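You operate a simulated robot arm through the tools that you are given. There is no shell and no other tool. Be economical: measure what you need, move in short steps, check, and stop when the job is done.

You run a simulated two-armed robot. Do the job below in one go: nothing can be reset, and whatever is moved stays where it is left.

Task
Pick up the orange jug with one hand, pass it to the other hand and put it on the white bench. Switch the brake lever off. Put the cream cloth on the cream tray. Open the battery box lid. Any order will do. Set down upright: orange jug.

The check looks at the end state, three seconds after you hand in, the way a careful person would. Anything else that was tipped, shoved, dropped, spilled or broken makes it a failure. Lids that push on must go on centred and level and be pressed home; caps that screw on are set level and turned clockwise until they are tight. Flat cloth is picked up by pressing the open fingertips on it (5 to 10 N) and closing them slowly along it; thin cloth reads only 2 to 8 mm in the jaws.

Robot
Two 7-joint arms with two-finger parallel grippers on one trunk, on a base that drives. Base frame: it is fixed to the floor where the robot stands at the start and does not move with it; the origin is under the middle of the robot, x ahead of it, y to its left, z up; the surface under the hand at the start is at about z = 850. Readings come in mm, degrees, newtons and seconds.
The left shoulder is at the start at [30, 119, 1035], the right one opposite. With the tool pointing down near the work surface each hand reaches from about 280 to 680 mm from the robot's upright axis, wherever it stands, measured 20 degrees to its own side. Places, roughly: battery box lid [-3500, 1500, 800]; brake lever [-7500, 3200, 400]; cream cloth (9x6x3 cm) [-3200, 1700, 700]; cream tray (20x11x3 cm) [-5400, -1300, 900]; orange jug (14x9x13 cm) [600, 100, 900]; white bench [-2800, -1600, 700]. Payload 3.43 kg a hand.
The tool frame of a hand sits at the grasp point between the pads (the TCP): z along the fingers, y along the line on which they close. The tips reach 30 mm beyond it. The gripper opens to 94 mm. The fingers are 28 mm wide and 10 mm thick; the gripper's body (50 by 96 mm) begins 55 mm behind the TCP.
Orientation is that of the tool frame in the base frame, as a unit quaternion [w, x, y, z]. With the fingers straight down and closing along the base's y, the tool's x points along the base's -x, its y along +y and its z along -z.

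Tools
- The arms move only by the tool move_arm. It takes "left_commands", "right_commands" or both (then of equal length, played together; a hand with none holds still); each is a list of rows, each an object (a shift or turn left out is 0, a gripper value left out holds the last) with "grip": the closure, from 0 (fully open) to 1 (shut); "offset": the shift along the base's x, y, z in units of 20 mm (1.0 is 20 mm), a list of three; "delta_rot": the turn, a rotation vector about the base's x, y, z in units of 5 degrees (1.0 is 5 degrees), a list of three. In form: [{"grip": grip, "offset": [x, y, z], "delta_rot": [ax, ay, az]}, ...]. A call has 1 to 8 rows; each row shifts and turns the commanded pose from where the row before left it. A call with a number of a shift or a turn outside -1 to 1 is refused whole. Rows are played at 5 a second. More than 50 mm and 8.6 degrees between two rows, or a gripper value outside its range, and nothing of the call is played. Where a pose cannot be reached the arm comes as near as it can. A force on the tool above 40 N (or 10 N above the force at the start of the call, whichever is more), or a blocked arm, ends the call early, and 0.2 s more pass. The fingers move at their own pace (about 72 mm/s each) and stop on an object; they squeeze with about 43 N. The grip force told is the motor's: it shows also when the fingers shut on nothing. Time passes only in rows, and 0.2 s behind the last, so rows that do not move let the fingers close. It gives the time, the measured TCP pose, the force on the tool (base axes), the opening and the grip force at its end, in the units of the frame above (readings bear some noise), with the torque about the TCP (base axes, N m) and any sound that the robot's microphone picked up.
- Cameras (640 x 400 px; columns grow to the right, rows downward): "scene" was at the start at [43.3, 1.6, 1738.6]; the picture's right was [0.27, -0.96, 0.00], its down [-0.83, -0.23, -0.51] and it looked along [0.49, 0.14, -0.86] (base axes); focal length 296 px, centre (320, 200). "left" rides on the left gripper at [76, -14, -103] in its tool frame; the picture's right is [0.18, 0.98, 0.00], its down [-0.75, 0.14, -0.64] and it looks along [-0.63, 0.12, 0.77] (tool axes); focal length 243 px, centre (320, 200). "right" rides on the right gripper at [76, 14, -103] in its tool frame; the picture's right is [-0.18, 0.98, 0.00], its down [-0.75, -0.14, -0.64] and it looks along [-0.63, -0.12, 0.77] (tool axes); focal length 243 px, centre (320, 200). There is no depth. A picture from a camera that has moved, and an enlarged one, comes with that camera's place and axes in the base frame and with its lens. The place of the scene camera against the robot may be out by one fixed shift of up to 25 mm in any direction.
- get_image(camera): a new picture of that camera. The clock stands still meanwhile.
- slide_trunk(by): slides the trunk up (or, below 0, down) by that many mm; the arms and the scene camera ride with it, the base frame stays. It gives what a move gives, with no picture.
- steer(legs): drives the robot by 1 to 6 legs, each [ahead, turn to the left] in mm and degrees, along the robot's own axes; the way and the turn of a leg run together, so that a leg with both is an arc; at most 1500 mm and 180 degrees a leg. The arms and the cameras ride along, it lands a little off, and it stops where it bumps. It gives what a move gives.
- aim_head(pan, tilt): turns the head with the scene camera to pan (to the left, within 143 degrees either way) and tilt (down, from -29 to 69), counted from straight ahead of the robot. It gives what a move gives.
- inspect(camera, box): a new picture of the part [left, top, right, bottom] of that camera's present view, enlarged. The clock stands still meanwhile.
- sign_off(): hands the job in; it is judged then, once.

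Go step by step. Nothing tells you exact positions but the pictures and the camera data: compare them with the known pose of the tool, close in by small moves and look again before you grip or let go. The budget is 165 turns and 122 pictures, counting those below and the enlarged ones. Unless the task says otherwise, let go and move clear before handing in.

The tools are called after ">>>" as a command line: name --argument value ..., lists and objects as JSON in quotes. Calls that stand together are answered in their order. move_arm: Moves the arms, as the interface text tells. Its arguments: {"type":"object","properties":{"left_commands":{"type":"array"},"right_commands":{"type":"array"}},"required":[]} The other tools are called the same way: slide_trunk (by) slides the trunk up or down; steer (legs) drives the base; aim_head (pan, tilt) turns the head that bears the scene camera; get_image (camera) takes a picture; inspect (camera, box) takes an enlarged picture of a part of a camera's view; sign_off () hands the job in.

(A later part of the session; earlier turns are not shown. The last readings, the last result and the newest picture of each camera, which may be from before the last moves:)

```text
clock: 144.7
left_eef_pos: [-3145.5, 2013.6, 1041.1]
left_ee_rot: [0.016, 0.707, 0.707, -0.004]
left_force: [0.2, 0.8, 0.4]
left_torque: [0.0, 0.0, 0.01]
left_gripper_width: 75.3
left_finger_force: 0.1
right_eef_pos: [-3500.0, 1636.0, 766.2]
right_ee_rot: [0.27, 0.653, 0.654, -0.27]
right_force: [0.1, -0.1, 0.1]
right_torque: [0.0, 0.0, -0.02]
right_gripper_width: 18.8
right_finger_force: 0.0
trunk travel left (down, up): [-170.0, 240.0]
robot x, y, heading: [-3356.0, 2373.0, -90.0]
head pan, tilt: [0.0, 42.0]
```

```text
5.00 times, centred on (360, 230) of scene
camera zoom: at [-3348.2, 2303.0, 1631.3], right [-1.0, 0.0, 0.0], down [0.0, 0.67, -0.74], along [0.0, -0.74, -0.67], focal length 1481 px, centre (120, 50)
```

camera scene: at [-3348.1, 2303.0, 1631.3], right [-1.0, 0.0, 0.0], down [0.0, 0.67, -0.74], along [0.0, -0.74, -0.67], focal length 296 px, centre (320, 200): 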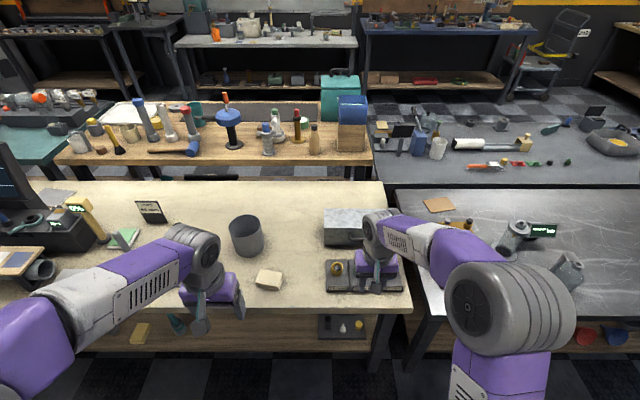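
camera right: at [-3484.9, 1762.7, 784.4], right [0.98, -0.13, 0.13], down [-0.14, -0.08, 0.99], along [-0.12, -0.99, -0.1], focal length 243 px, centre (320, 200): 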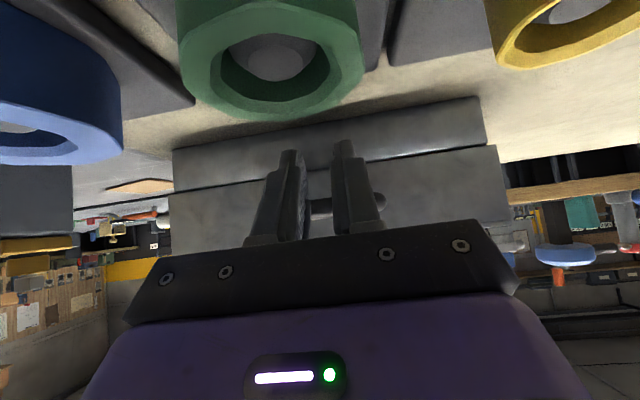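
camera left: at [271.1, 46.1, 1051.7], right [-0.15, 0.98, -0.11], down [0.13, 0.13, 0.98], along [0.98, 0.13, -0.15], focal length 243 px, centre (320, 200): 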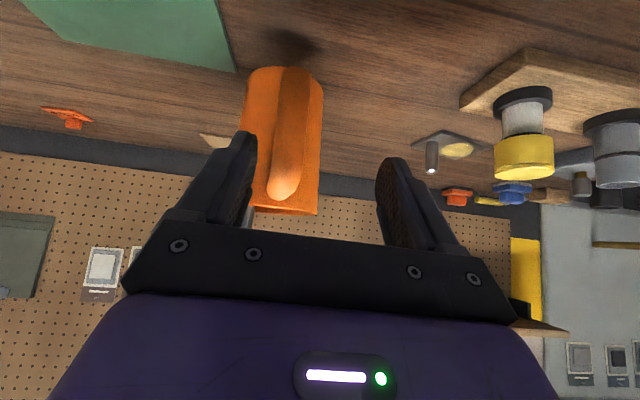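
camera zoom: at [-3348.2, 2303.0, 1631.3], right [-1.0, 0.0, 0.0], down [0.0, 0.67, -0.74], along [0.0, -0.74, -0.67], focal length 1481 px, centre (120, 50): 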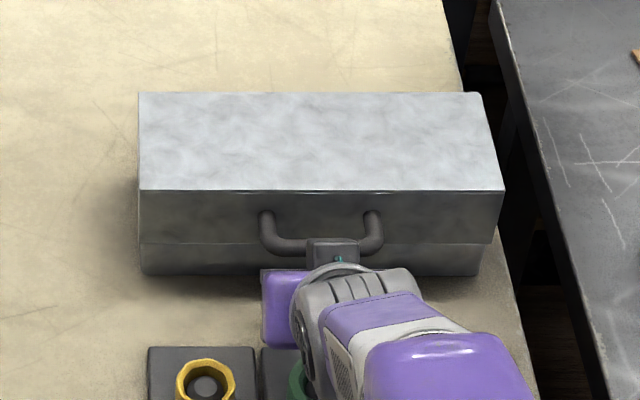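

The fingers are under the bar. I lift a little and check that the lid comes along.

>>> move_arm --right_commands '[{"offset": [-0.05, -0.2, 0.3]}, {"offset": [0, -0.2, 0.5]}, {"offset": [0, -0.2, 0.64]}, {"offset": [0, -0.2, 0.64]}, {"offset": [0, -0.3, 0.6]}, {"offset": [0, -0.3, 0.6]}]'

>>> inspect --camera "scene" --box '[300, 190, 420, 270]'

```text
clock: 146.1
left_eef_pos: [-3145.8, 2011.7, 1040.5]
left_ee_rot: [0.015, 0.706, 0.708, -0.004]
left_force: [0.0, -0.9, -0.1]
left_torque: [0.04, 0.0, 0.01]
left_gripper_width: 75.3
left_finger_force: 0.0
right_eef_pos: [-3498.2, 1605.6, 836.0]
right_ee_rot: [0.273, 0.652, 0.653, -0.272]
right_force: [0.1, 13.1, 4.3]
right_torque: [0.25, -0.05, 0.02]
right_gripper_width: 18.9
right_finger_force: 0.0
trunk travel left (down, up): [-170.0, 240.0]
robot x, y, heading: [-3358.3, 2372.8, -89.8]
head pan, tilt: [0.0, 42.0]
```

```text
5.00 times, centred on (360, 230) of scene
camera zoom: at [-3348.2, 2301.5, 1631.2], right [-1.0, 0.0, 0.0], down [0.0, 0.67, -0.74], along [0.0, -0.74, -0.67], focal length 1481 px, centre (120, 50)
```

zoom: 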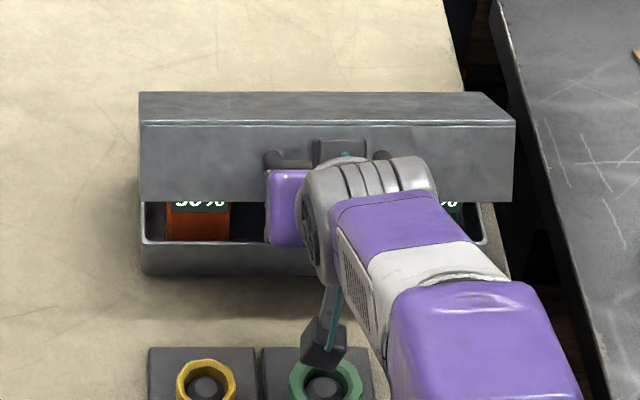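

The lid lifts, hinged at the top back edge. I was pushing a bit too far inward, so I ease back and follow the arc about that hinge.

>>> move_arm --right_commands '[{"offset": [0, 0.5, 0.3]}, {"offset": [0, -0.1, 0.6]}, {"offset": [0, -0.2, 0.6]}, {"offset": [0, -0.3, 0.55]}, {"offset": [0, -0.3, 0.55]}, {"offset": [0, -0.4, 0.5]}, {"offset": [0, -0.4, 0.5]}]'

>>> inspect --camera "scene" --box '[300, 170, 420, 270]'

```text
clock: 147.7
left_eef_pos: [-3145.6, 2014.3, 1039.5]
left_ee_rot: [0.016, 0.706, 0.708, -0.004]
left_force: [0.2, -0.5, 0.0]
left_torque: [0.01, 0.0, 0.02]
left_gripper_width: 75.1
left_finger_force: 0.2
right_eef_pos: [-3500.7, 1584.0, 902.3]
right_ee_rot: [0.27, 0.653, 0.654, -0.271]
right_force: [0.5, 0.1, -1.3]
right_torque: [0.05, -0.06, 0.01]
right_gripper_width: 18.4
right_finger_force: 0.1
trunk travel left (down, up): [-170.0, 240.0]
robot x, y, heading: [-3358.6, 2372.8, -90.1]
head pan, tilt: [0.0, 42.0]
```

```text
4.00 times, centred on (360, 220) of scene
camera zoom: at [-3348.2, 2302.8, 1631.3], right [-1.0, 0.0, 0.0], down [0.0, 0.67, -0.74], along [0.0, -0.74, -0.67], focal length 1185 px, centre (160, 120)
```

zoom: 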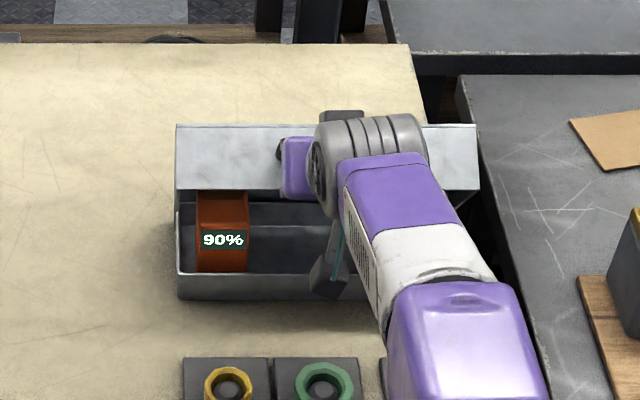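

Going well, about 55° open with no load. I continue the arc past vertical.

>>> move_arm --right_commands '[{"offset": [0, -0.5, 0.4]}, {"offset": [0, -0.5, 0.4]}, {"offset": [0, -0.55, 0.3]}, {"offset": [0, -0.6, 0.3]}, {"offset": [0, -0.6, 0.2]}, {"offset": [0, -0.6, 0.2]}, {"offset": [0, -0.6, 0.1]}, {"offset": [0, -0.6, 0.1]}]'

>>> inspect --camera "scene" --box '[300, 150, 420, 270]'

>>> get_image --camera "right"

```text
clock: 149.5
left_eef_pos: [-3144.1, 2013.7, 1041.2]
left_ee_rot: [0.016, 0.706, 0.708, -0.005]
left_force: [-0.6, 0.0, -0.2]
left_torque: [0.02, 0.01, 0.03]
left_gripper_width: 75.1
left_finger_force: 0.1
right_eef_pos: [-3506.9, 1574.7, 931.6]
right_ee_rot: [0.271, 0.652, 0.654, -0.271]
right_force: [0.3, -0.6, -0.2]
right_torque: [0.01, -0.01, 0.0]
right_gripper_width: 18.9
right_finger_force: 0.1
right hand out of reach, approached as far as the arm can: row 2, 3, 4, 5, 6, 7, 8
trunk travel left (down, up): [-170.0, 240.0]
robot x, y, heading: [-3356.2, 2374.6, -89.9]
head pan, tilt: [0.0, 42.0]
```

```text
3.33 times, centred on (360, 210) of scene
camera zoom: at [-3348.2, 2303.0, 1631.3], right [-1.0, 0.0, 0.0], down [0.0, 0.67, -0.74], along [0.0, -0.74, -0.67], focal length 987 px, centre (187, 167)
```

zoom: 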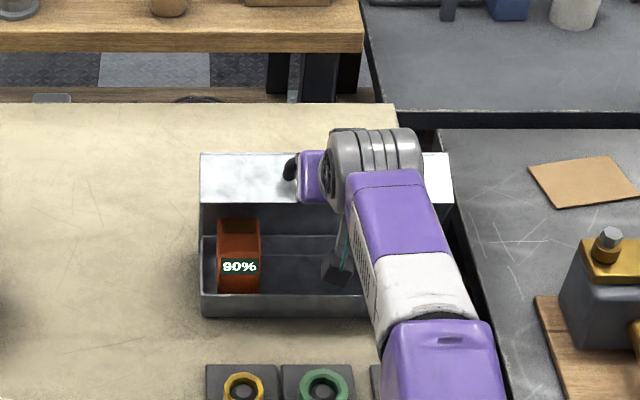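

```text
57 pictures are left
camera right: at [-3493.6, 1701.5, 950.4], right [0.98, -0.13, 0.13], down [-0.14, -0.08, 0.99], along [-0.12, -0.99, -0.1], focal length 243 px, centre (320, 200)
```

right: 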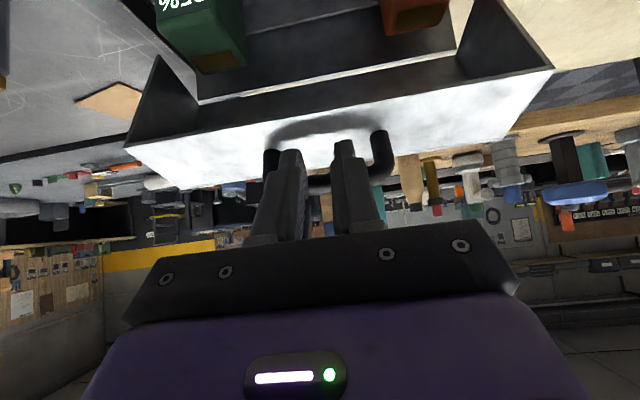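

The arm ran out of reach with the lid about 70° open. I drive forward in small steps to carry it on.

>>> steer --legs '[[40, 0]]'

>>> move_arm --right_commands '[{"offset": [0, 0, 0.3]}, {"offset": [0, 0, 0.2]}]'

>>> get_image --camera "right"

```text
clock: 150.3
left_eef_pos: [-3145.6, 1974.3, 1042.5]
left_ee_rot: [0.018, 0.706, 0.708, -0.005]
left_force: [-0.6, 0.8, 0.8]
left_torque: [0.01, 0.0, 0.02]
left_gripper_width: 74.9
left_finger_force: 0.0
right_eef_pos: [-3509.1, 1536.6, 934.7]
right_ee_rot: [0.271, 0.653, 0.653, -0.272]
right_force: [-0.3, 7.5, 12.6]
right_torque: [0.09, -0.1, -0.06]
right_gripper_width: 18.8
right_finger_force: 0.1
trunk travel left (down, up): [-170.0, 240.0]
robot x, y, heading: [-3359.7, 2332.8, -90.0]
head pan, tilt: [0.0, 42.0]
```

```text
clock: 150.9
left_eef_pos: [-3145.4, 1972.9, 1041.3]
left_ee_rot: [0.017, 0.707, 0.707, -0.004]
left_force: [-0.5, 0.1, -0.2]
left_torque: [0.0, 0.01, -0.02]
left_gripper_width: 75.1
left_finger_force: 0.1
right_eef_pos: [-3508.1, 1534.0, 942.6]
right_ee_rot: [0.27, 0.653, 0.654, -0.27]
right_force: [-0.5, 0.3, -1.0]
right_torque: [0.08, -0.03, 0.0]
right_gripper_width: 18.9
right_finger_force: 0.1
trunk travel left (down, up): [-170.0, 240.0]
robot x, y, heading: [-3358.9, 2330.7, -90.1]
head pan, tilt: [0.0, 42.0]
```

```text
56 pictures are left
camera right: at [-3493.9, 1661.2, 960.9], right [0.98, -0.13, 0.13], down [-0.14, -0.08, 0.99], along [-0.12, -0.99, -0.1], focal length 243 px, centre (320, 200)
```

right: 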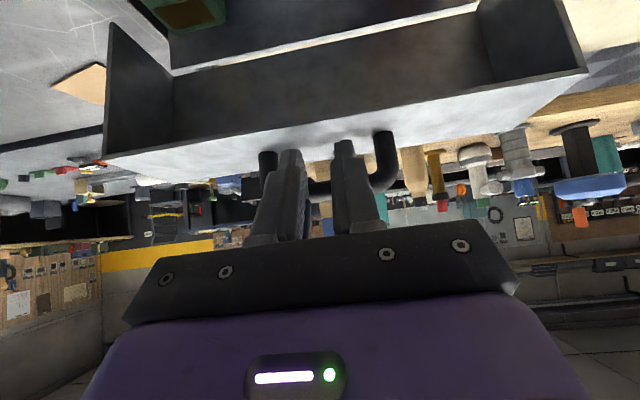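

>>> move_arm --right_commands '[{"offset": [0, 0, 0.4]}, {}]'

>>> steer --legs '[[40, 0]]'

>>> get_image --camera "right"

```text
clock: 151.6
left_eef_pos: [-3146.4, 1972.9, 1040.8]
left_ee_rot: [0.016, 0.708, 0.706, -0.004]
left_force: [1.1, -0.1, -1.0]
left_torque: [-0.03, -0.01, 0.02]
left_gripper_width: 75.3
left_finger_force: 0.2
right_eef_pos: [-3506.6, 1535.3, 952.8]
right_ee_rot: [0.272, 0.652, 0.653, -0.272]
right_force: [0.3, 0.0, 0.0]
right_torque: [-0.01, 0.03, -0.03]
right_gripper_width: 18.9
right_finger_force: 0.0
trunk travel left (down, up): [-170.0, 240.0]
robot x, y, heading: [-3355.3, 2329.5, -90.0]
head pan, tilt: [0.0, 42.0]
```

```text
clock: 152.4
left_eef_pos: [-3145.9, 1931.0, 1040.2]
left_ee_rot: [0.015, 0.707, 0.707, -0.003]
left_force: [-0.2, -0.1, -0.1]
left_torque: [-0.01, 0.05, 0.01]
left_gripper_width: 75.0
left_finger_force: 0.1
right_eef_pos: [-3507.8, 1493.2, 950.9]
right_ee_rot: [0.272, 0.652, 0.653, -0.272]
right_force: [-0.3, 1.1, 1.0]
right_torque: [-0.02, -0.01, 0.04]
right_gripper_width: 18.7
right_finger_force: 0.1
trunk travel left (down, up): [-170.0, 240.0]
robot x, y, heading: [-3353.2, 2293.8, -89.9]
head pan, tilt: [0.0, 42.0]
```

```text
55 pictures are left
camera right: at [-3494.0, 1619.8, 969.1], right [0.98, -0.13, 0.13], down [-0.14, -0.08, 0.99], along [-0.12, -0.99, -0.09], focal length 243 px, centre (320, 200)
```

right: 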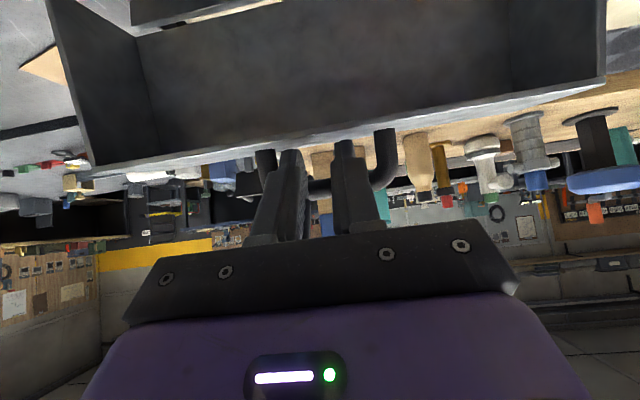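

>>> steer --legs '[[30, 0]]'

>>> get_image --camera "scene"

```text
clock: 153.3
left_eef_pos: [-3147.9, 1916.6, 1042.5]
left_ee_rot: [0.017, 0.708, 0.706, -0.006]
left_force: [0.0, -0.2, -0.4]
left_torque: [-0.04, 0.01, 0.0]
left_gripper_width: 75.1
left_finger_force: 0.1
right_eef_pos: [-3508.4, 1485.0, 950.9]
right_ee_rot: [0.262, 0.659, 0.655, -0.261]
right_force: [1.3, 26.7, 10.1]
right_torque: [0.67, 0.16, -0.31]
right_gripper_width: 18.4
right_finger_force: 0.0
trunk travel left (down, up): [-170.0, 240.0]
robot x, y, heading: [-3356.8, 2272.5, -89.9]
head pan, tilt: [0.0, 42.0]
stopped in leg 1: the force on the tool passed its limit at 168 N (the readings are from after the stop); the commanded pose is now the measured one
```

```text
54 pictures are left
camera scene: at [-3347.9, 2209.3, 1631.5], right [-1.0, 0.0, 0.0], down [0.0, 0.67, -0.75], along [0.0, -0.75, -0.67], focal length 296 px, centre (320, 200)
```

scene: 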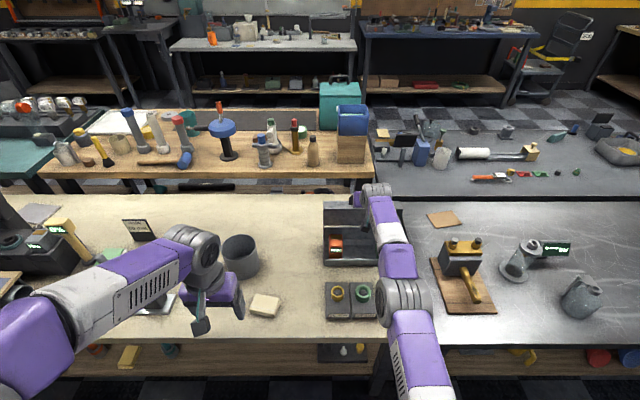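

The lid has hit its stop, so it is fully open. I back off a little and check that it stays and the box hasn't shifted.

>>> move_arm --right_commands '[{"offset": [0, 0.5, 0.2]}, {"offset": [0, 0.8, 0.3]}, {"offset": [0, 1, 0.3]}, {"offset": [0, 1, 0]}, {}]'

>>> inspect --camera "scene" --box '[290, 160, 450, 320]'

>>> get_image --camera "right"

```text
clock: 154.5
left_eef_pos: [-3146.9, 1912.5, 1040.8]
left_ee_rot: [0.016, 0.708, 0.706, -0.004]
left_force: [0.2, -0.3, -0.3]
left_torque: [0.0, -0.02, 0.01]
left_gripper_width: 75.4
left_finger_force: 0.1
right_eef_pos: [-3507.7, 1547.3, 963.4]
right_ee_rot: [0.261, 0.659, 0.655, -0.261]
right_force: [-0.4, -0.7, -0.7]
right_torque: [0.02, 0.02, 0.0]
right_gripper_width: 18.7
right_finger_force: 0.0
trunk travel left (down, up): [-170.0, 240.0]
robot x, y, heading: [-3356.4, 2271.7, -90.1]
head pan, tilt: [0.0, 42.0]
```

```text
2.50 times, centred on (370, 240) of scene
camera zoom: at [-3348.3, 2202.6, 1631.2], right [-1.0, 0.0, 0.0], down [0.0, 0.67, -0.74], along [0.0, -0.74, -0.67], focal length 740 px, centre (195, 100)
```

zoom: 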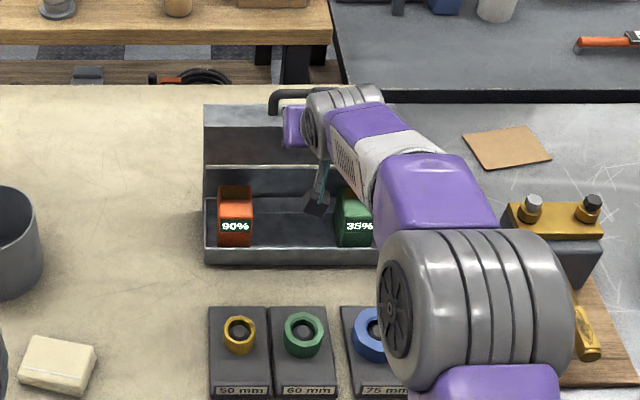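

```text
52 pictures are left
camera right: at [-3493.0, 1672.3, 985.8], right [0.98, -0.14, 0.13], down [-0.14, -0.11, 0.98], along [-0.12, -0.98, -0.13], focal length 243 px, centre (320, 200)
```

right: 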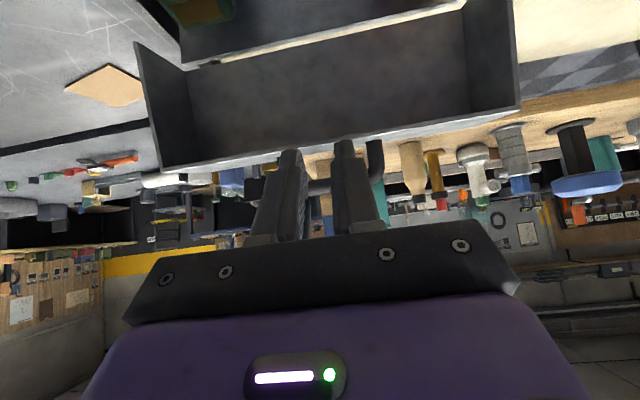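

The lid stays open by itself and the box hasn't moved noticeably. Next I retract the right hand and bring the left hand over the cloth, turned about 79° to close across its short side.

>>> move_arm --left_commands '[{"offset": [0, -1, 0], "delta_rot": [0, 0, 1]}, {"offset": [0, -1, 0], "delta_rot": [0, 0, 1]}, {"offset": [0, -1, 0], "delta_rot": [0, 0, 1]}, {"offset": [0, -1, 0], "delta_rot": [0, 0, 1]}, {"offset": [0, -1, 0], "delta_rot": [0, 0, 1]}, {"offset": [0, -1, 0], "delta_rot": [0, 0, 1]}, {"offset": [0, -1, 0], "delta_rot": [0, 0, 1]}, {"offset": [0, -1, 0], "delta_rot": [0, 0, 1]}]' --right_commands '[{"offset": [0, 1, 0.3]}, {"offset": [-0.3, 1, 0.3]}, {"offset": [-0.5, 1, 0.3]}, {"offset": [-0.5, 1, 0]}, {"offset": [-0.5, 1, 0]}, {"offset": [-0.5, 1, 0]}, {"offset": [-0.5, 1, 0]}, {"offset": [0, 1, 0]}]'

>>> move_arm --left_commands '[{"grip": 0, "offset": [0, -0.5, -0.5], "delta_rot": [0, 0, 1]}, {"offset": [0, -0.5, -0.5], "delta_rot": [0, 0, 1]}, {"offset": [0, 0, -0.8], "delta_rot": [0, 0, 1]}, {"offset": [0, 0, -0.8], "delta_rot": [0, 0, 1]}, {"offset": [0, 0, -0.8], "delta_rot": [0, 0, 1]}, {"offset": [0, 0, -0.8], "delta_rot": [0, 0, 1]}, {"offset": [0, 0, -0.8], "delta_rot": [0, 0, 1]}, {"offset": [0, 0, -0.8], "delta_rot": [0, 0, 0.8]}]'

>>> get_image --camera "left"

>>> get_image --camera "scene"

```text
clock: 156.3
left_eef_pos: [-3146.5, 1753.5, 1038.7]
left_ee_rot: [0.016, 0.424, 0.906, 0.002]
left_force: [0.9, -0.1, -0.3]
left_torque: [0.04, 0.01, 0.01]
left_gripper_width: 75.4
left_finger_force: 0.1
right_eef_pos: [-3563.6, 1707.9, 979.7]
right_ee_rot: [0.261, 0.659, 0.655, -0.261]
right_force: [-0.1, -0.5, 0.1]
right_torque: [-0.01, 0.01, 0.02]
right_gripper_width: 18.8
right_finger_force: 0.1
trunk travel left (down, up): [-170.0, 240.0]
robot x, y, heading: [-3360.2, 2274.2, -90.1]
head pan, tilt: [0.0, 42.0]
```

```text
clock: 158.1
left_eef_pos: [-3147.1, 1733.5, 922.7]
left_ee_rot: [0.015, 0.095, 0.995, 0.008]
left_force: [0.4, 0.3, 0.3]
left_torque: [0.02, -0.01, 0.0]
left_gripper_width: 93.7
left_finger_force: 0.0
right_eef_pos: [-3564.3, 1707.4, 980.5]
right_ee_rot: [0.262, 0.659, 0.656, -0.26]
right_force: [-0.6, -0.4, -0.2]
right_torque: [0.02, -0.04, 0.01]
right_gripper_width: 19.0
right_finger_force: 0.1
trunk travel left (down, up): [-170.0, 240.0]
robot x, y, heading: [-3357.4, 2273.6, -90.5]
head pan, tilt: [0.0, 42.0]
```

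```text
51 pictures are left
camera left: at [-3227.1, 1732.3, 1022.5], right [0.01, 1.0, 0.01], down [0.75, -0.01, 0.67], along [0.67, 0.0, -0.75], focal length 243 px, centre (320, 200)
```

left: 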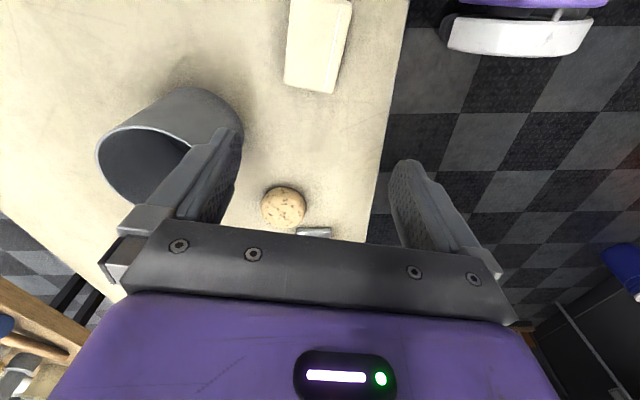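

```text
50 pictures are left
camera scene: at [-3348.4, 2202.8, 1631.3], right [-1.0, 0.0, 0.0], down [0.0, 0.67, -0.74], along [0.0, -0.74, -0.67], focal length 296 px, centre (320, 200)
```

scene: 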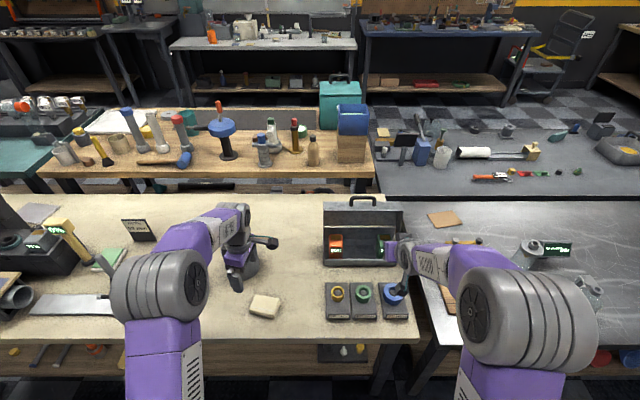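

The cloth is centred near [-3173, 1728], with the hand yaw matching. I shift and come down partway.

>>> move_arm --left_commands '[{"offset": [-0.65, -0.1, -1], "grip": 0.1}, {"offset": [-0.65, -0.1, -1]}, {"offset": [0, 0, -1]}, {"offset": [0, 0, -1]}, {"offset": [0, 0, -1]}, {"offset": [0, 0, -1]}, {"offset": [0, 0, -1]}, {}]'

>>> get_image --camera "left"

>>> inspect --camera "scene" --box '[200, 240, 330, 330]'

```text
clock: 159.9
left_eef_pos: [-3172.0, 1728.9, 783.1]
left_ee_rot: [0.015, 0.096, 0.995, 0.007]
left_force: [-0.7, 0.5, 0.1]
left_torque: [0.01, -0.05, -0.02]
left_gripper_width: 84.7
left_finger_force: 0.0
right_eef_pos: [-3565.4, 1708.0, 980.4]
right_ee_rot: [0.261, 0.659, 0.656, -0.26]
right_force: [-0.1, 0.2, -0.8]
right_torque: [0.02, 0.03, -0.02]
right_gripper_width: 18.7
right_finger_force: 0.1
trunk travel left (down, up): [-170.0, 240.0]
robot x, y, heading: [-3354.7, 2273.2, -90.1]
head pan, tilt: [0.0, 42.0]
```

```text
49 pictures are left
camera left: at [-3252.7, 1727.5, 883.1], right [0.01, 1.0, 0.01], down [0.75, -0.01, 0.67], along [0.67, 0.0, -0.75], focal length 243 px, centre (320, 200)
```

left: 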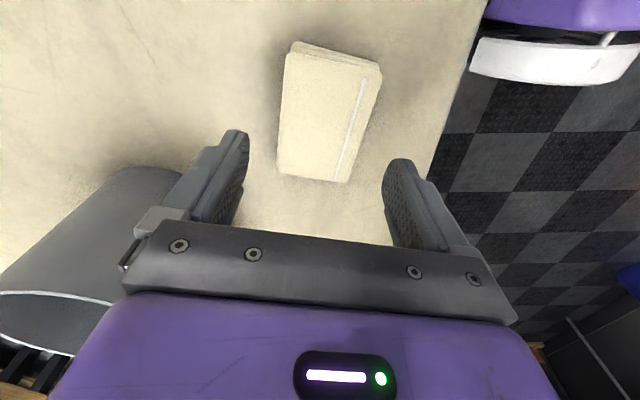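

```text
4.44 times, centred on (265, 285) of scene
camera zoom: at [-3348.3, 2203.3, 1631.3], right [-1.0, 0.0, 0.0], down [0.0, 0.67, -0.74], along [0.0, -0.74, -0.67], focal length 1316 px, centre (564, -178)
```

zoom: 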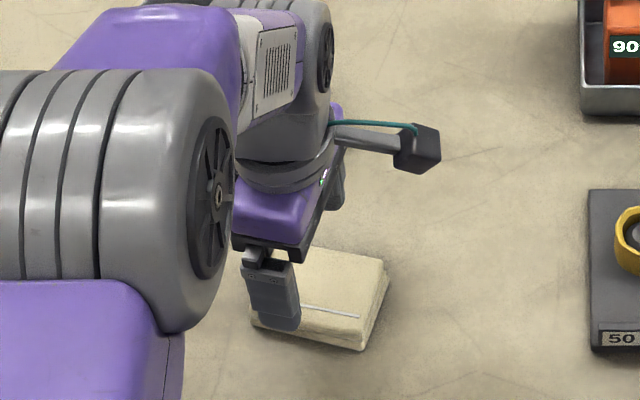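

Cloth is centred between the open fingers. I go down to about z 731 and close.

>>> move_arm --left_commands '[{"offset": [0, 0, -0.9]}, {"offset": [0, 0, -0.9]}, {"offset": [0, 0, -0.8]}, {}, {"grip": 0.3}, {"grip": 0.45}, {"grip": 0.6}, {}]'

>>> get_image --camera "left"

```text
clock: 161.7
left_eef_pos: [-3171.8, 1729.9, 732.6]
left_ee_rot: [0.016, 0.096, 0.995, 0.008]
left_force: [0.5, 0.6, 0.7]
left_torque: [-0.03, 0.0, -0.04]
left_gripper_width: 59.2
left_finger_force: 43.2
right_eef_pos: [-3564.2, 1708.0, 980.7]
right_ee_rot: [0.261, 0.659, 0.656, -0.26]
right_force: [-0.3, 0.7, 0.5]
right_torque: [0.01, -0.02, 0.02]
right_gripper_width: 18.6
right_finger_force: 0.0
trunk travel left (down, up): [-170.0, 240.0]
robot x, y, heading: [-3358.5, 2272.1, -90.1]
head pan, tilt: [0.0, 42.0]
```

```text
47 pictures are left
camera left: at [-3253.6, 1729.8, 832.0], right [0.01, 1.0, 0.01], down [0.75, -0.01, 0.67], along [0.67, 0.0, -0.75], focal length 243 px, centre (320, 200)
```

left: 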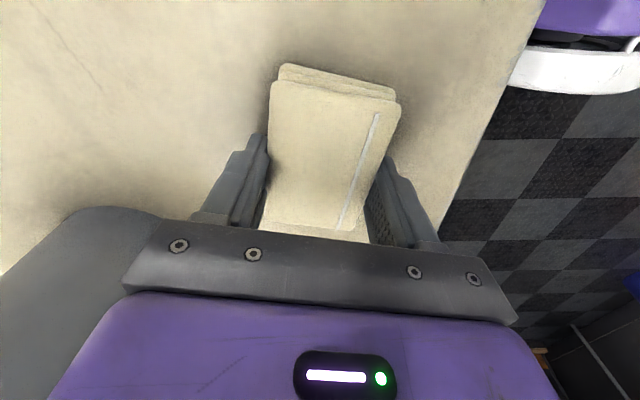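

Grip at 59 mm with full force on the cloth. I command full closure to hold it and lift.

>>> move_arm --left_commands '[{"grip": 0.8}, {"grip": 1.0}, {"offset": [0, 0, 0.5]}, {"offset": [0, 0, 1]}, {"offset": [0, 0, 1]}, {"offset": [0, 0, 1]}, {"offset": [0, 0, 1]}, {"offset": [0, 0, 1]}]'

>>> move_arm --left_commands '[{"offset": [0, 0.3, 1]}, {"offset": [0, 0.5, 1]}, {"offset": [0, 1, 1]}, {"offset": [0, 1, 1]}, {"offset": [0, 1, 0.5]}, {"offset": [0, 1, 0]}]' --right_commands '[{"offset": [0, 0.5, 0.5], "delta_rot": [1, 0, 0]}, {"offset": [0, 0.5, 0.5], "delta_rot": [1, 0, 0]}, {"offset": [0, 0.8, 0.5], "delta_rot": [1, 0, 0]}, {"offset": [0, 0.8, 0], "delta_rot": [1, 0, 0]}, {"offset": [0, 0.8, 0], "delta_rot": [1, 0, 0]}, {"offset": [0, 0.8, 0], "delta_rot": [1, 0, 0]}]'

>>> get_image --camera "left"

>>> aim_head --pan -75 --tilt 15

>>> get_image --camera "scene"

```text
clock: 163.5
left_eef_pos: [-3171.7, 1728.9, 840.6]
left_ee_rot: [0.015, 0.096, 0.995, 0.007]
left_force: [0.1, 0.1, 0.1]
left_torque: [0.03, 0.01, 0.0]
left_gripper_width: 58.9
left_finger_force: 42.8
right_eef_pos: [-3564.9, 1708.4, 980.3]
right_ee_rot: [0.261, 0.659, 0.656, -0.26]
right_force: [-0.3, 0.0, -0.5]
right_torque: [0.02, -0.01, -0.02]
right_gripper_width: 18.8
right_finger_force: 0.0
trunk travel left (down, up): [-170.0, 240.0]
robot x, y, heading: [-3356.0, 2274.2, -90.0]
head pan, tilt: [0.0, 42.0]
```

```text
clock: 164.9
left_eef_pos: [-3171.5, 1824.7, 932.7]
left_ee_rot: [0.014, 0.096, 0.995, 0.007]
left_force: [-0.2, 0.0, -0.8]
left_torque: [0.02, 0.0, -0.03]
left_gripper_width: 58.7
left_finger_force: 42.8
right_eef_pos: [-3563.6, 1790.9, 1010.8]
right_ee_rot: [0.081, 0.704, 0.701, -0.081]
right_force: [-0.3, -0.4, -0.3]
right_torque: [0.0, 0.03, -0.02]
right_gripper_width: 18.9
right_finger_force: 0.0
trunk travel left (down, up): [-170.0, 240.0]
robot x, y, heading: [-3358.5, 2274.1, -89.9]
head pan, tilt: [0.0, 42.0]
```

```text
46 pictures are left
camera left: at [-3252.7, 1823.7, 1031.1], right [0.01, 1.0, 0.01], down [0.75, -0.01, 0.67], along [0.67, 0.0, -0.75], focal length 243 px, centre (320, 200)
```

left: 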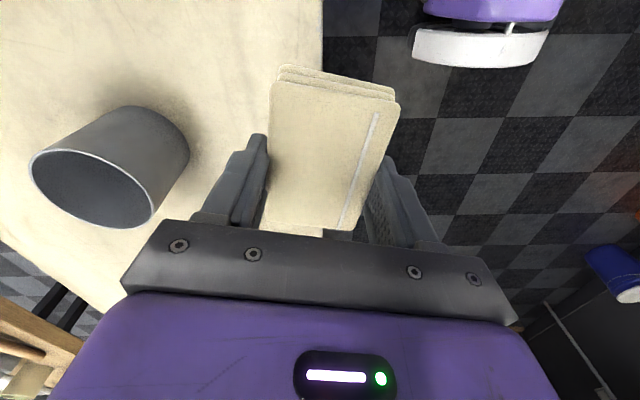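

```text
clock: 166.4
left_eef_pos: [-3172.2, 1824.5, 931.9]
left_ee_rot: [0.015, 0.097, 0.995, 0.007]
left_force: [0.5, -0.8, -0.7]
left_torque: [0.03, -0.01, -0.02]
left_gripper_width: 58.8
left_finger_force: 43.1
right_eef_pos: [-3564.9, 1789.3, 1010.8]
right_ee_rot: [0.082, 0.704, 0.701, -0.083]
right_force: [0.2, 0.5, 0.7]
right_torque: [0.03, -0.01, -0.01]
right_gripper_width: 19.0
right_finger_force: 0.1
trunk travel left (down, up): [-170.0, 240.0]
robot x, y, heading: [-3358.1, 2272.7, -89.9]
head pan, tilt: [-75.0, 15.0]
```

```text
45 pictures are left
camera scene: at [-3438.4, 2262.5, 1673.7], right [-0.26, 0.97, 0.0], down [0.25, 0.07, -0.97], along [-0.93, -0.25, -0.26], focal length 296 px, centre (320, 200)
```

scene: 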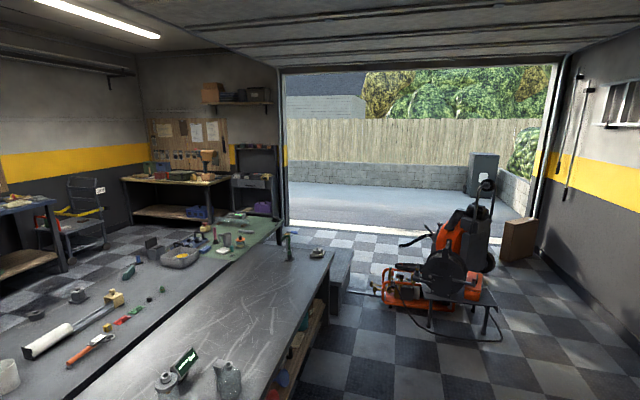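

The cloth is held securely. Now the machine near the garage door should carry the brake lever; I look closer.

>>> inspect --camera "scene" --box '[370, 150, 530, 350]'

```text
2.00 times, centred on (450, 250) of scene
camera zoom: at [-3438.4, 2262.5, 1673.7], right [-0.26, 0.97, 0.0], down [0.25, 0.07, -0.97], along [-0.93, -0.25, -0.26], focal length 592 px, centre (60, 100)
```

zoom: 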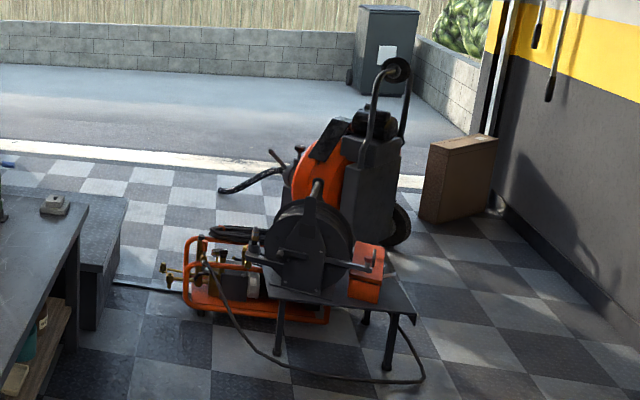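

The lever seems to be on the wheeled machine near the door. I back off, turn down the aisle and drive closer for a better look.

>>> steer --legs '[[-250, 0], [0, -85], [1300, 0]]'

>>> aim_head --pan -8 --tilt 20

>>> get_image --camera "scene"

```text
clock: 178.0
left_eef_pos: [-5111.8, 2122.5, 931.3]
left_ee_rot: [0.015, 0.732, 0.681, -0.004]
left_force: [0.5, 0.5, -0.1]
left_torque: [0.0, 0.04, 0.01]
left_gripper_width: 58.9
left_finger_force: 42.8
right_eef_pos: [-5192.6, 2508.3, 1010.6]
right_ee_rot: [0.007, 0.992, 0.057, -0.115]
right_force: [0.1, 0.2, -0.4]
right_torque: [0.03, 0.02, -0.02]
right_gripper_width: 18.9
right_finger_force: 0.0
trunk travel left (down, up): [-170.0, 240.0]
robot x, y, heading: [-4690.3, 2359.2, -172.8]
head pan, tilt: [-75.0, 15.0]
```

```text
clock: 179.4
left_eef_pos: [-5110.8, 2121.6, 932.1]
left_ee_rot: [0.016, 0.732, 0.681, -0.004]
left_force: [-0.1, 0.2, -0.4]
left_torque: [0.03, -0.02, 0.01]
left_gripper_width: 59.0
left_finger_force: 43.4
right_eef_pos: [-5192.6, 2508.0, 1010.1]
right_ee_rot: [0.006, 0.992, 0.057, -0.115]
right_force: [0.3, 0.2, -0.5]
right_torque: [0.0, 0.01, -0.01]
right_gripper_width: 19.0
right_finger_force: 0.1
trunk travel left (down, up): [-170.0, 240.0]
robot x, y, heading: [-4686.4, 2361.4, -173.2]
head pan, tilt: [-8.0, 20.0]
```

```text
43 pictures are left
camera scene: at [-4742.5, 2348.6, 1665.6], right [0.02, 1.0, 0.0], down [0.34, -0.01, -0.94], along [-0.94, 0.02, -0.34], focal length 296 px, centre (320, 200)
```

scene: 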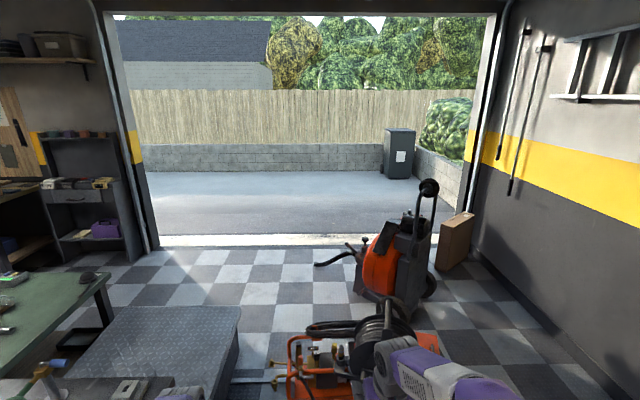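

>>> inspect --camera "scene" --box '[260, 170, 480, 390]'

```text
1.82 times, centred on (370, 280) of scene
camera zoom: at [-4742.5, 2348.6, 1665.6], right [0.02, 1.0, 0.0], down [0.34, -0.01, -0.94], along [-0.94, 0.02, -0.34], focal length 538 px, centre (229, 54)
```

zoom: 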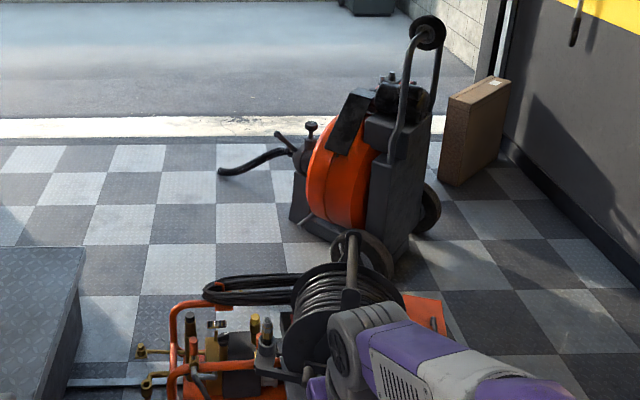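

The lever must be on the far side of that machine, and this aisle is blocked by the compressor. I'll go back round to the other aisle, place the cloth on the tray there, then approach the machine from that side.

>>> steer --legs '[[0, -95], [0, -92], [1500, 0], [1500, 0], [150, 0]]'

```text
clock: 202.8
left_eef_pos: [-1076.4, 2596.9, 931.3]
left_ee_rot: [0.005, -0.645, 0.764, 0.016]
left_force: [0.1, -0.3, -0.5]
left_torque: [-0.03, 0.03, -0.01]
left_gripper_width: 58.9
left_finger_force: 42.9
right_eef_pos: [-1032.6, 2205.0, 1009.9]
right_ee_rot: [0.116, -0.01, 0.993, 0.002]
right_force: [1.1, 0.1, 0.5]
right_torque: [-0.02, 0.05, 0.02]
right_gripper_width: 18.7
right_finger_force: 0.1
trunk travel left (down, up): [-170.0, 240.0]
robot x, y, heading: [-1523.1, 2402.8, 1.4]
head pan, tilt: [-8.0, 20.0]
```

>>> steer --legs '[[0, -45.1], [1500, 0], [0, -46.3], [1500, 0], [300, 0], [0, -90]]'

```text
clock: 227.0
left_eef_pos: [-766.7, -691.1, 931.7]
left_ee_rot: [0.015, 0.744, 0.668, -0.005]
left_force: [-0.9, 0.1, -0.1]
left_torque: [-0.04, 0.0, 0.02]
left_gripper_width: 58.9
left_finger_force: 42.8
right_eef_pos: [-832.8, -302.3, 1011.2]
right_ee_rot: [0.005, 0.992, 0.04, -0.116]
right_force: [-0.4, 0.2, -0.6]
right_torque: [0.02, 0.03, 0.01]
right_gripper_width: 18.8
right_finger_force: 0.1
trunk travel left (down, up): [-170.0, 240.0]
robot x, y, heading: [-330.7, -469.3, -175.2]
head pan, tilt: [-8.0, 20.0]
```

>>> steer --legs '[[0, -4.5], [1500, 0], [1500, 0], [1400, 0]]'

>>> aim_head --pan 45 --tilt 22

>>> get_image --camera "scene"

```text
clock: 248.4
left_eef_pos: [-5138.4, -857.9, 931.7]
left_ee_rot: [0.016, 0.758, 0.652, -0.004]
left_force: [-0.1, -0.6, -1.2]
left_torque: [0.0, -0.02, 0.0]
left_gripper_width: 58.8
left_finger_force: 42.5
right_eef_pos: [-5189.4, -469.4, 1010.7]
right_ee_rot: [0.003, 0.993, 0.019, -0.115]
right_force: [0.2, 0.2, 0.2]
right_torque: [0.0, 0.01, 0.01]
right_gripper_width: 18.9
right_finger_force: 0.0
trunk travel left (down, up): [-170.0, 240.0]
robot x, y, heading: [-4697.8, -654.6, -177.5]
head pan, tilt: [-8.0, 20.0]
```

```text
clock: 249.6
left_eef_pos: [-5139.2, -857.3, 930.4]
left_ee_rot: [0.017, 0.758, 0.653, -0.005]
left_force: [-0.1, -0.3, -0.8]
left_torque: [0.02, 0.02, -0.03]
left_gripper_width: 58.6
left_finger_force: 43.4
right_eef_pos: [-5189.4, -468.1, 1011.4]
right_ee_rot: [0.001, 0.993, 0.019, -0.115]
right_force: [0.3, 0.4, -0.1]
right_torque: [0.0, -0.04, 0.0]
right_gripper_width: 18.8
right_finger_force: 0.0
trunk travel left (down, up): [-170.0, 240.0]
robot x, y, heading: [-4699.1, -653.7, -177.5]
head pan, tilt: [45.0, 22.0]
```

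```text
41 pictures are left
camera scene: at [-4722.4, -737.9, 1662.4], right [-0.74, 0.68, 0.0], down [0.25, 0.28, -0.93], along [-0.63, -0.68, -0.37], focal length 296 px, centre (320, 200)
```

scene: 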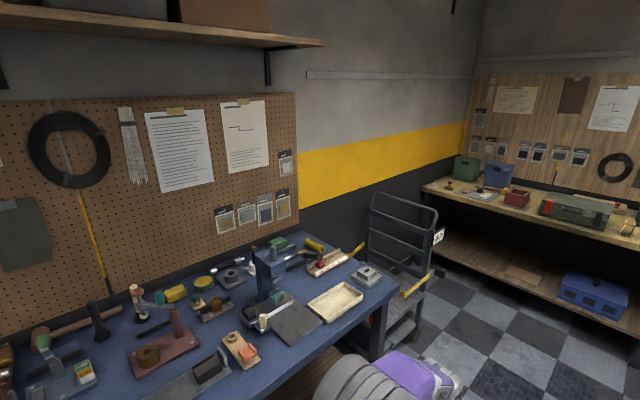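

The cream tray lies on the blue bench at about [-5385, -1360]. I raise the trunk, drive level with it and turn to face the bench.

>>> slide_trunk --by 180

>>> steer --legs '[[800, 0], [0, 87.5]]'

>>> aim_head --pan 0 --tilt 45

>>> get_image --camera "scene"

```text
clock: 251.6
left_eef_pos: [-5138.7, -858.9, 1112.0]
left_ee_rot: [0.016, 0.758, 0.652, -0.005]
left_force: [0.0, -0.1, -0.9]
left_torque: [0.01, 0.0, -0.05]
left_gripper_width: 59.3
left_finger_force: 42.6
right_eef_pos: [-5189.5, -468.5, 1190.1]
right_ee_rot: [0.002, 0.993, 0.019, -0.115]
right_force: [-0.3, 0.5, 0.4]
right_torque: [-0.02, -0.04, -0.01]
right_gripper_width: 18.5
right_finger_force: 0.0
trunk travel left (down, up): [-350.0, 60.0]
robot x, y, heading: [-4698.7, -652.0, -177.6]
head pan, tilt: [45.0, 22.0]
```

```text
clock: 259.7
left_eef_pos: [-5284.4, -1132.1, 1112.0]
left_ee_rot: [0.015, 0.071, 0.997, 0.008]
left_force: [0.9, -0.9, -1.6]
left_torque: [0.01, -0.01, 0.0]
left_gripper_width: 58.7
left_finger_force: 43.2
right_eef_pos: [-5674.0, -1187.6, 1191.2]
right_ee_rot: [0.084, 0.686, 0.719, -0.08]
right_force: [-0.2, 0.0, 0.1]
right_torque: [-0.01, -0.02, -0.04]
right_gripper_width: 18.9
right_finger_force: 0.2
trunk travel left (down, up): [-350.0, 60.0]
robot x, y, heading: [-5495.3, -693.6, -87.1]
head pan, tilt: [45.0, 22.0]
```

```text
clock: 260.8
left_eef_pos: [-5284.5, -1132.8, 1111.6]
left_ee_rot: [0.014, 0.07, 0.997, 0.008]
left_force: [0.1, -0.2, -0.2]
left_torque: [0.03, -0.04, -0.02]
left_gripper_width: 59.0
left_finger_force: 43.1
right_eef_pos: [-5673.9, -1188.7, 1190.3]
right_ee_rot: [0.083, 0.686, 0.719, -0.079]
right_force: [-0.3, -0.2, -0.2]
right_torque: [0.02, 0.0, 0.01]
right_gripper_width: 18.8
right_finger_force: 0.1
trunk travel left (down, up): [-350.0, 60.0]
robot x, y, heading: [-5489.1, -695.6, -87.2]
head pan, tilt: [0.0, 45.0]
```

```text
40 pictures are left
camera scene: at [-5481.5, -762.2, 1807.0], right [-1.0, -0.05, 0.0], down [-0.04, 0.71, -0.71], along [0.04, -0.71, -0.71], focal length 296 px, centre (320, 200)
```

scene: 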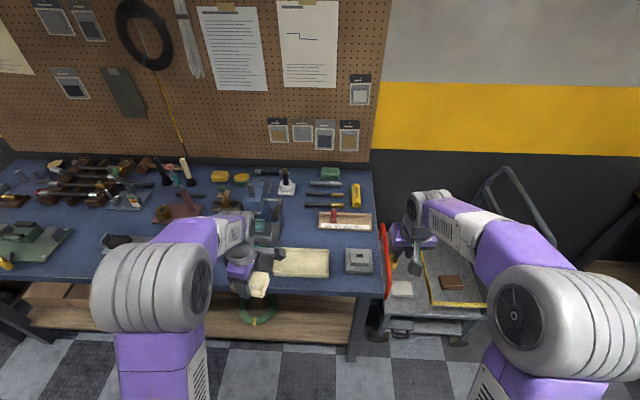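

The tray is at about [-5381, -1365, 880]. I advance 150 mm and move the left hand over it.

>>> steer --legs '[[150, -2.5]]'

>>> move_arm --left_commands '[{"offset": [-0.9, -0.7, 0]}, {"offset": [-0.9, -0.7, 0]}, {"offset": [-0.9, -0.7, 0]}, {"offset": [-0.9, -0.7, -0.5]}, {"offset": [-0.9, -0.7, -1]}, {"offset": [0, 0, -1]}, {"offset": [0, 0, -1]}, {}]'

>>> get_image --camera "left"

>>> get_image --camera "scene"

```text
clock: 262.2
left_eef_pos: [-5299.7, -1295.9, 1111.7]
left_ee_rot: [0.015, 0.092, 0.996, 0.007]
left_force: [-0.5, 0.4, -0.5]
left_torque: [-0.02, -0.01, -0.02]
left_gripper_width: 58.7
left_finger_force: 43.2
right_eef_pos: [-5691.2, -1332.9, 1191.1]
right_ee_rot: [0.082, 0.701, 0.703, -0.082]
right_force: [-0.3, 0.3, 0.6]
right_torque: [0.01, 0.03, 0.01]
right_gripper_width: 19.1
right_finger_force: 0.1
trunk travel left (down, up): [-350.0, 60.0]
robot x, y, heading: [-5488.4, -845.8, -89.4]
head pan, tilt: [0.0, 45.0]
```

```text
clock: 262.7
left_eef_pos: [-5307.9, -1304.8, 1108.6]
left_ee_rot: [0.021, 0.08, 0.996, 0.024]
left_force: [10.4, 22.8, 7.2]
left_torque: [0.03, -0.12, 0.32]
left_gripper_width: 58.8
left_finger_force: 42.4
right_eef_pos: [-5689.4, -1331.6, 1190.4]
right_ee_rot: [0.082, 0.701, 0.704, -0.081]
right_force: [-0.9, 0.2, 0.1]
right_torque: [0.03, -0.02, -0.03]
right_gripper_width: 18.8
right_finger_force: 0.0
trunk travel left (down, up): [-350.0, 60.0]
robot x, y, heading: [-5487.4, -844.3, -89.2]
head pan, tilt: [0.0, 45.0]
stopped in row 2 (left hand): the force on the tool passed its limit at 47 N (the readings are from after the stop); the commanded pose is now the measured one
```

```text
39 pictures are left
camera left: at [-5390.7, -1310.7, 1207.0], right [-0.02, 1.0, 0.04], down [0.74, -0.01, 0.68], along [0.68, 0.05, -0.73], focal length 243 px, centre (320, 200)
```

left: 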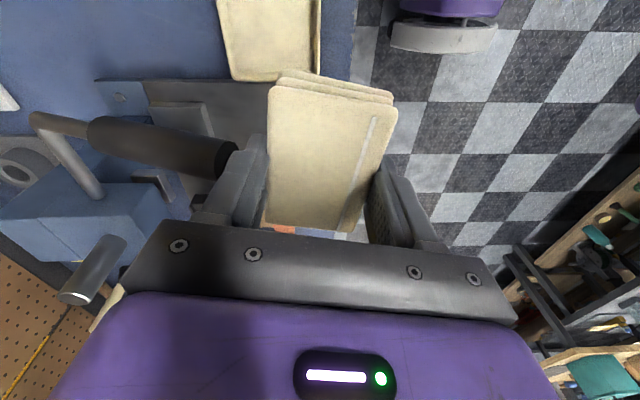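

```text
38 pictures are left
camera scene: at [-5479.2, -914.3, 1807.0], right [-1.0, -0.01, 0.0], down [-0.01, 0.71, -0.71], along [0.01, -0.71, -0.71], focal length 296 px, centre (320, 200)
```

scene: 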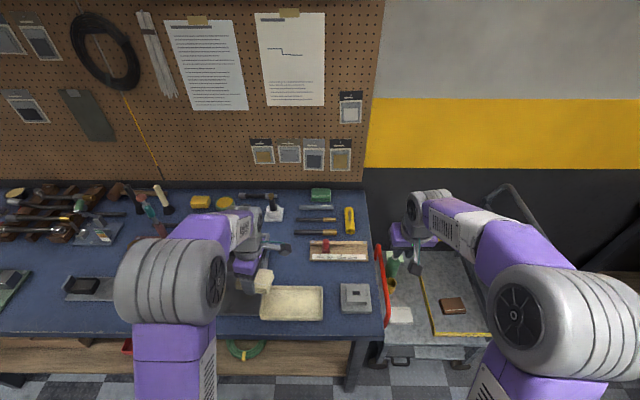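

The left finger touched the arbor press's lever handle, which sticks out at about [-5320, -1360, 1085]. I back straight off and check that the press is unharmed.

>>> move_arm --left_commands '[{"offset": [0, 1, 0]}, {"offset": [0, 1, 0]}, {"offset": [-0.5, 1, 0]}, {"offset": [-1, 0, 0]}, {"offset": [-1, 0, 0]}, {"offset": [-1, 0, 0]}, {"offset": [-1, 0, 0]}, {"offset": [-0.7, 0, 0]}]'

>>> get_image --camera "left"

>>> inspect --camera "scene" --box '[180, 190, 380, 340]'

```text
clock: 264.5
left_eef_pos: [-5416.4, -1248.4, 1108.0]
left_ee_rot: [0.019, 0.083, 0.996, 0.017]
left_force: [0.8, -0.8, -0.1]
left_torque: [-0.02, 0.0, 0.01]
left_gripper_width: 58.7
left_finger_force: 43.0
right_eef_pos: [-5690.3, -1332.0, 1191.6]
right_ee_rot: [0.081, 0.7, 0.705, -0.082]
right_force: [0.5, -0.8, -0.3]
right_torque: [0.0, 0.03, 0.01]
right_gripper_width: 18.8
right_finger_force: 0.0
trunk travel left (down, up): [-350.0, 60.0]
robot x, y, heading: [-5487.0, -849.0, -89.2]
head pan, tilt: [0.0, 45.0]
```

```text
37 pictures are left
camera left: at [-5497.8, -1253.3, 1206.4], right [-0.02, 1.0, 0.03], down [0.74, -0.01, 0.67], along [0.67, 0.03, -0.74], focal length 243 px, centre (320, 200)
```

left: 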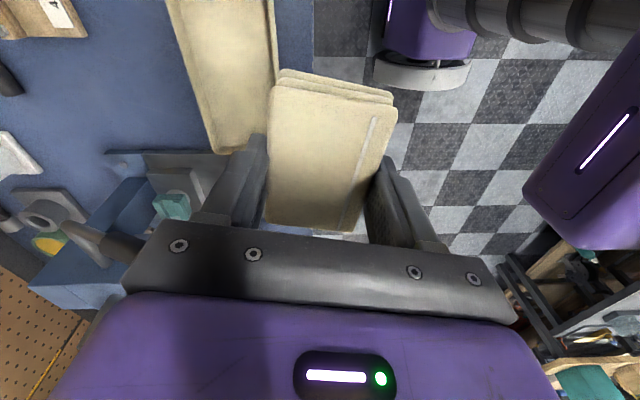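

```text
2.67 times, centred on (280, 265) of scene
camera zoom: at [-5479.3, -915.6, 1807.0], right [-1.0, -0.01, 0.0], down [-0.01, 0.71, -0.71], along [0.01, -0.71, -0.71], focal length 790 px, centre (427, 27)
```

zoom: 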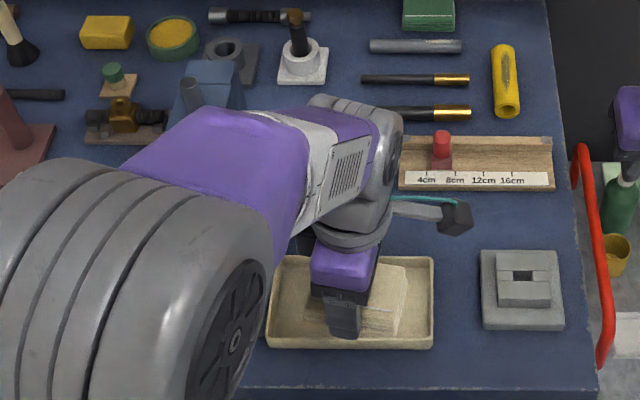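

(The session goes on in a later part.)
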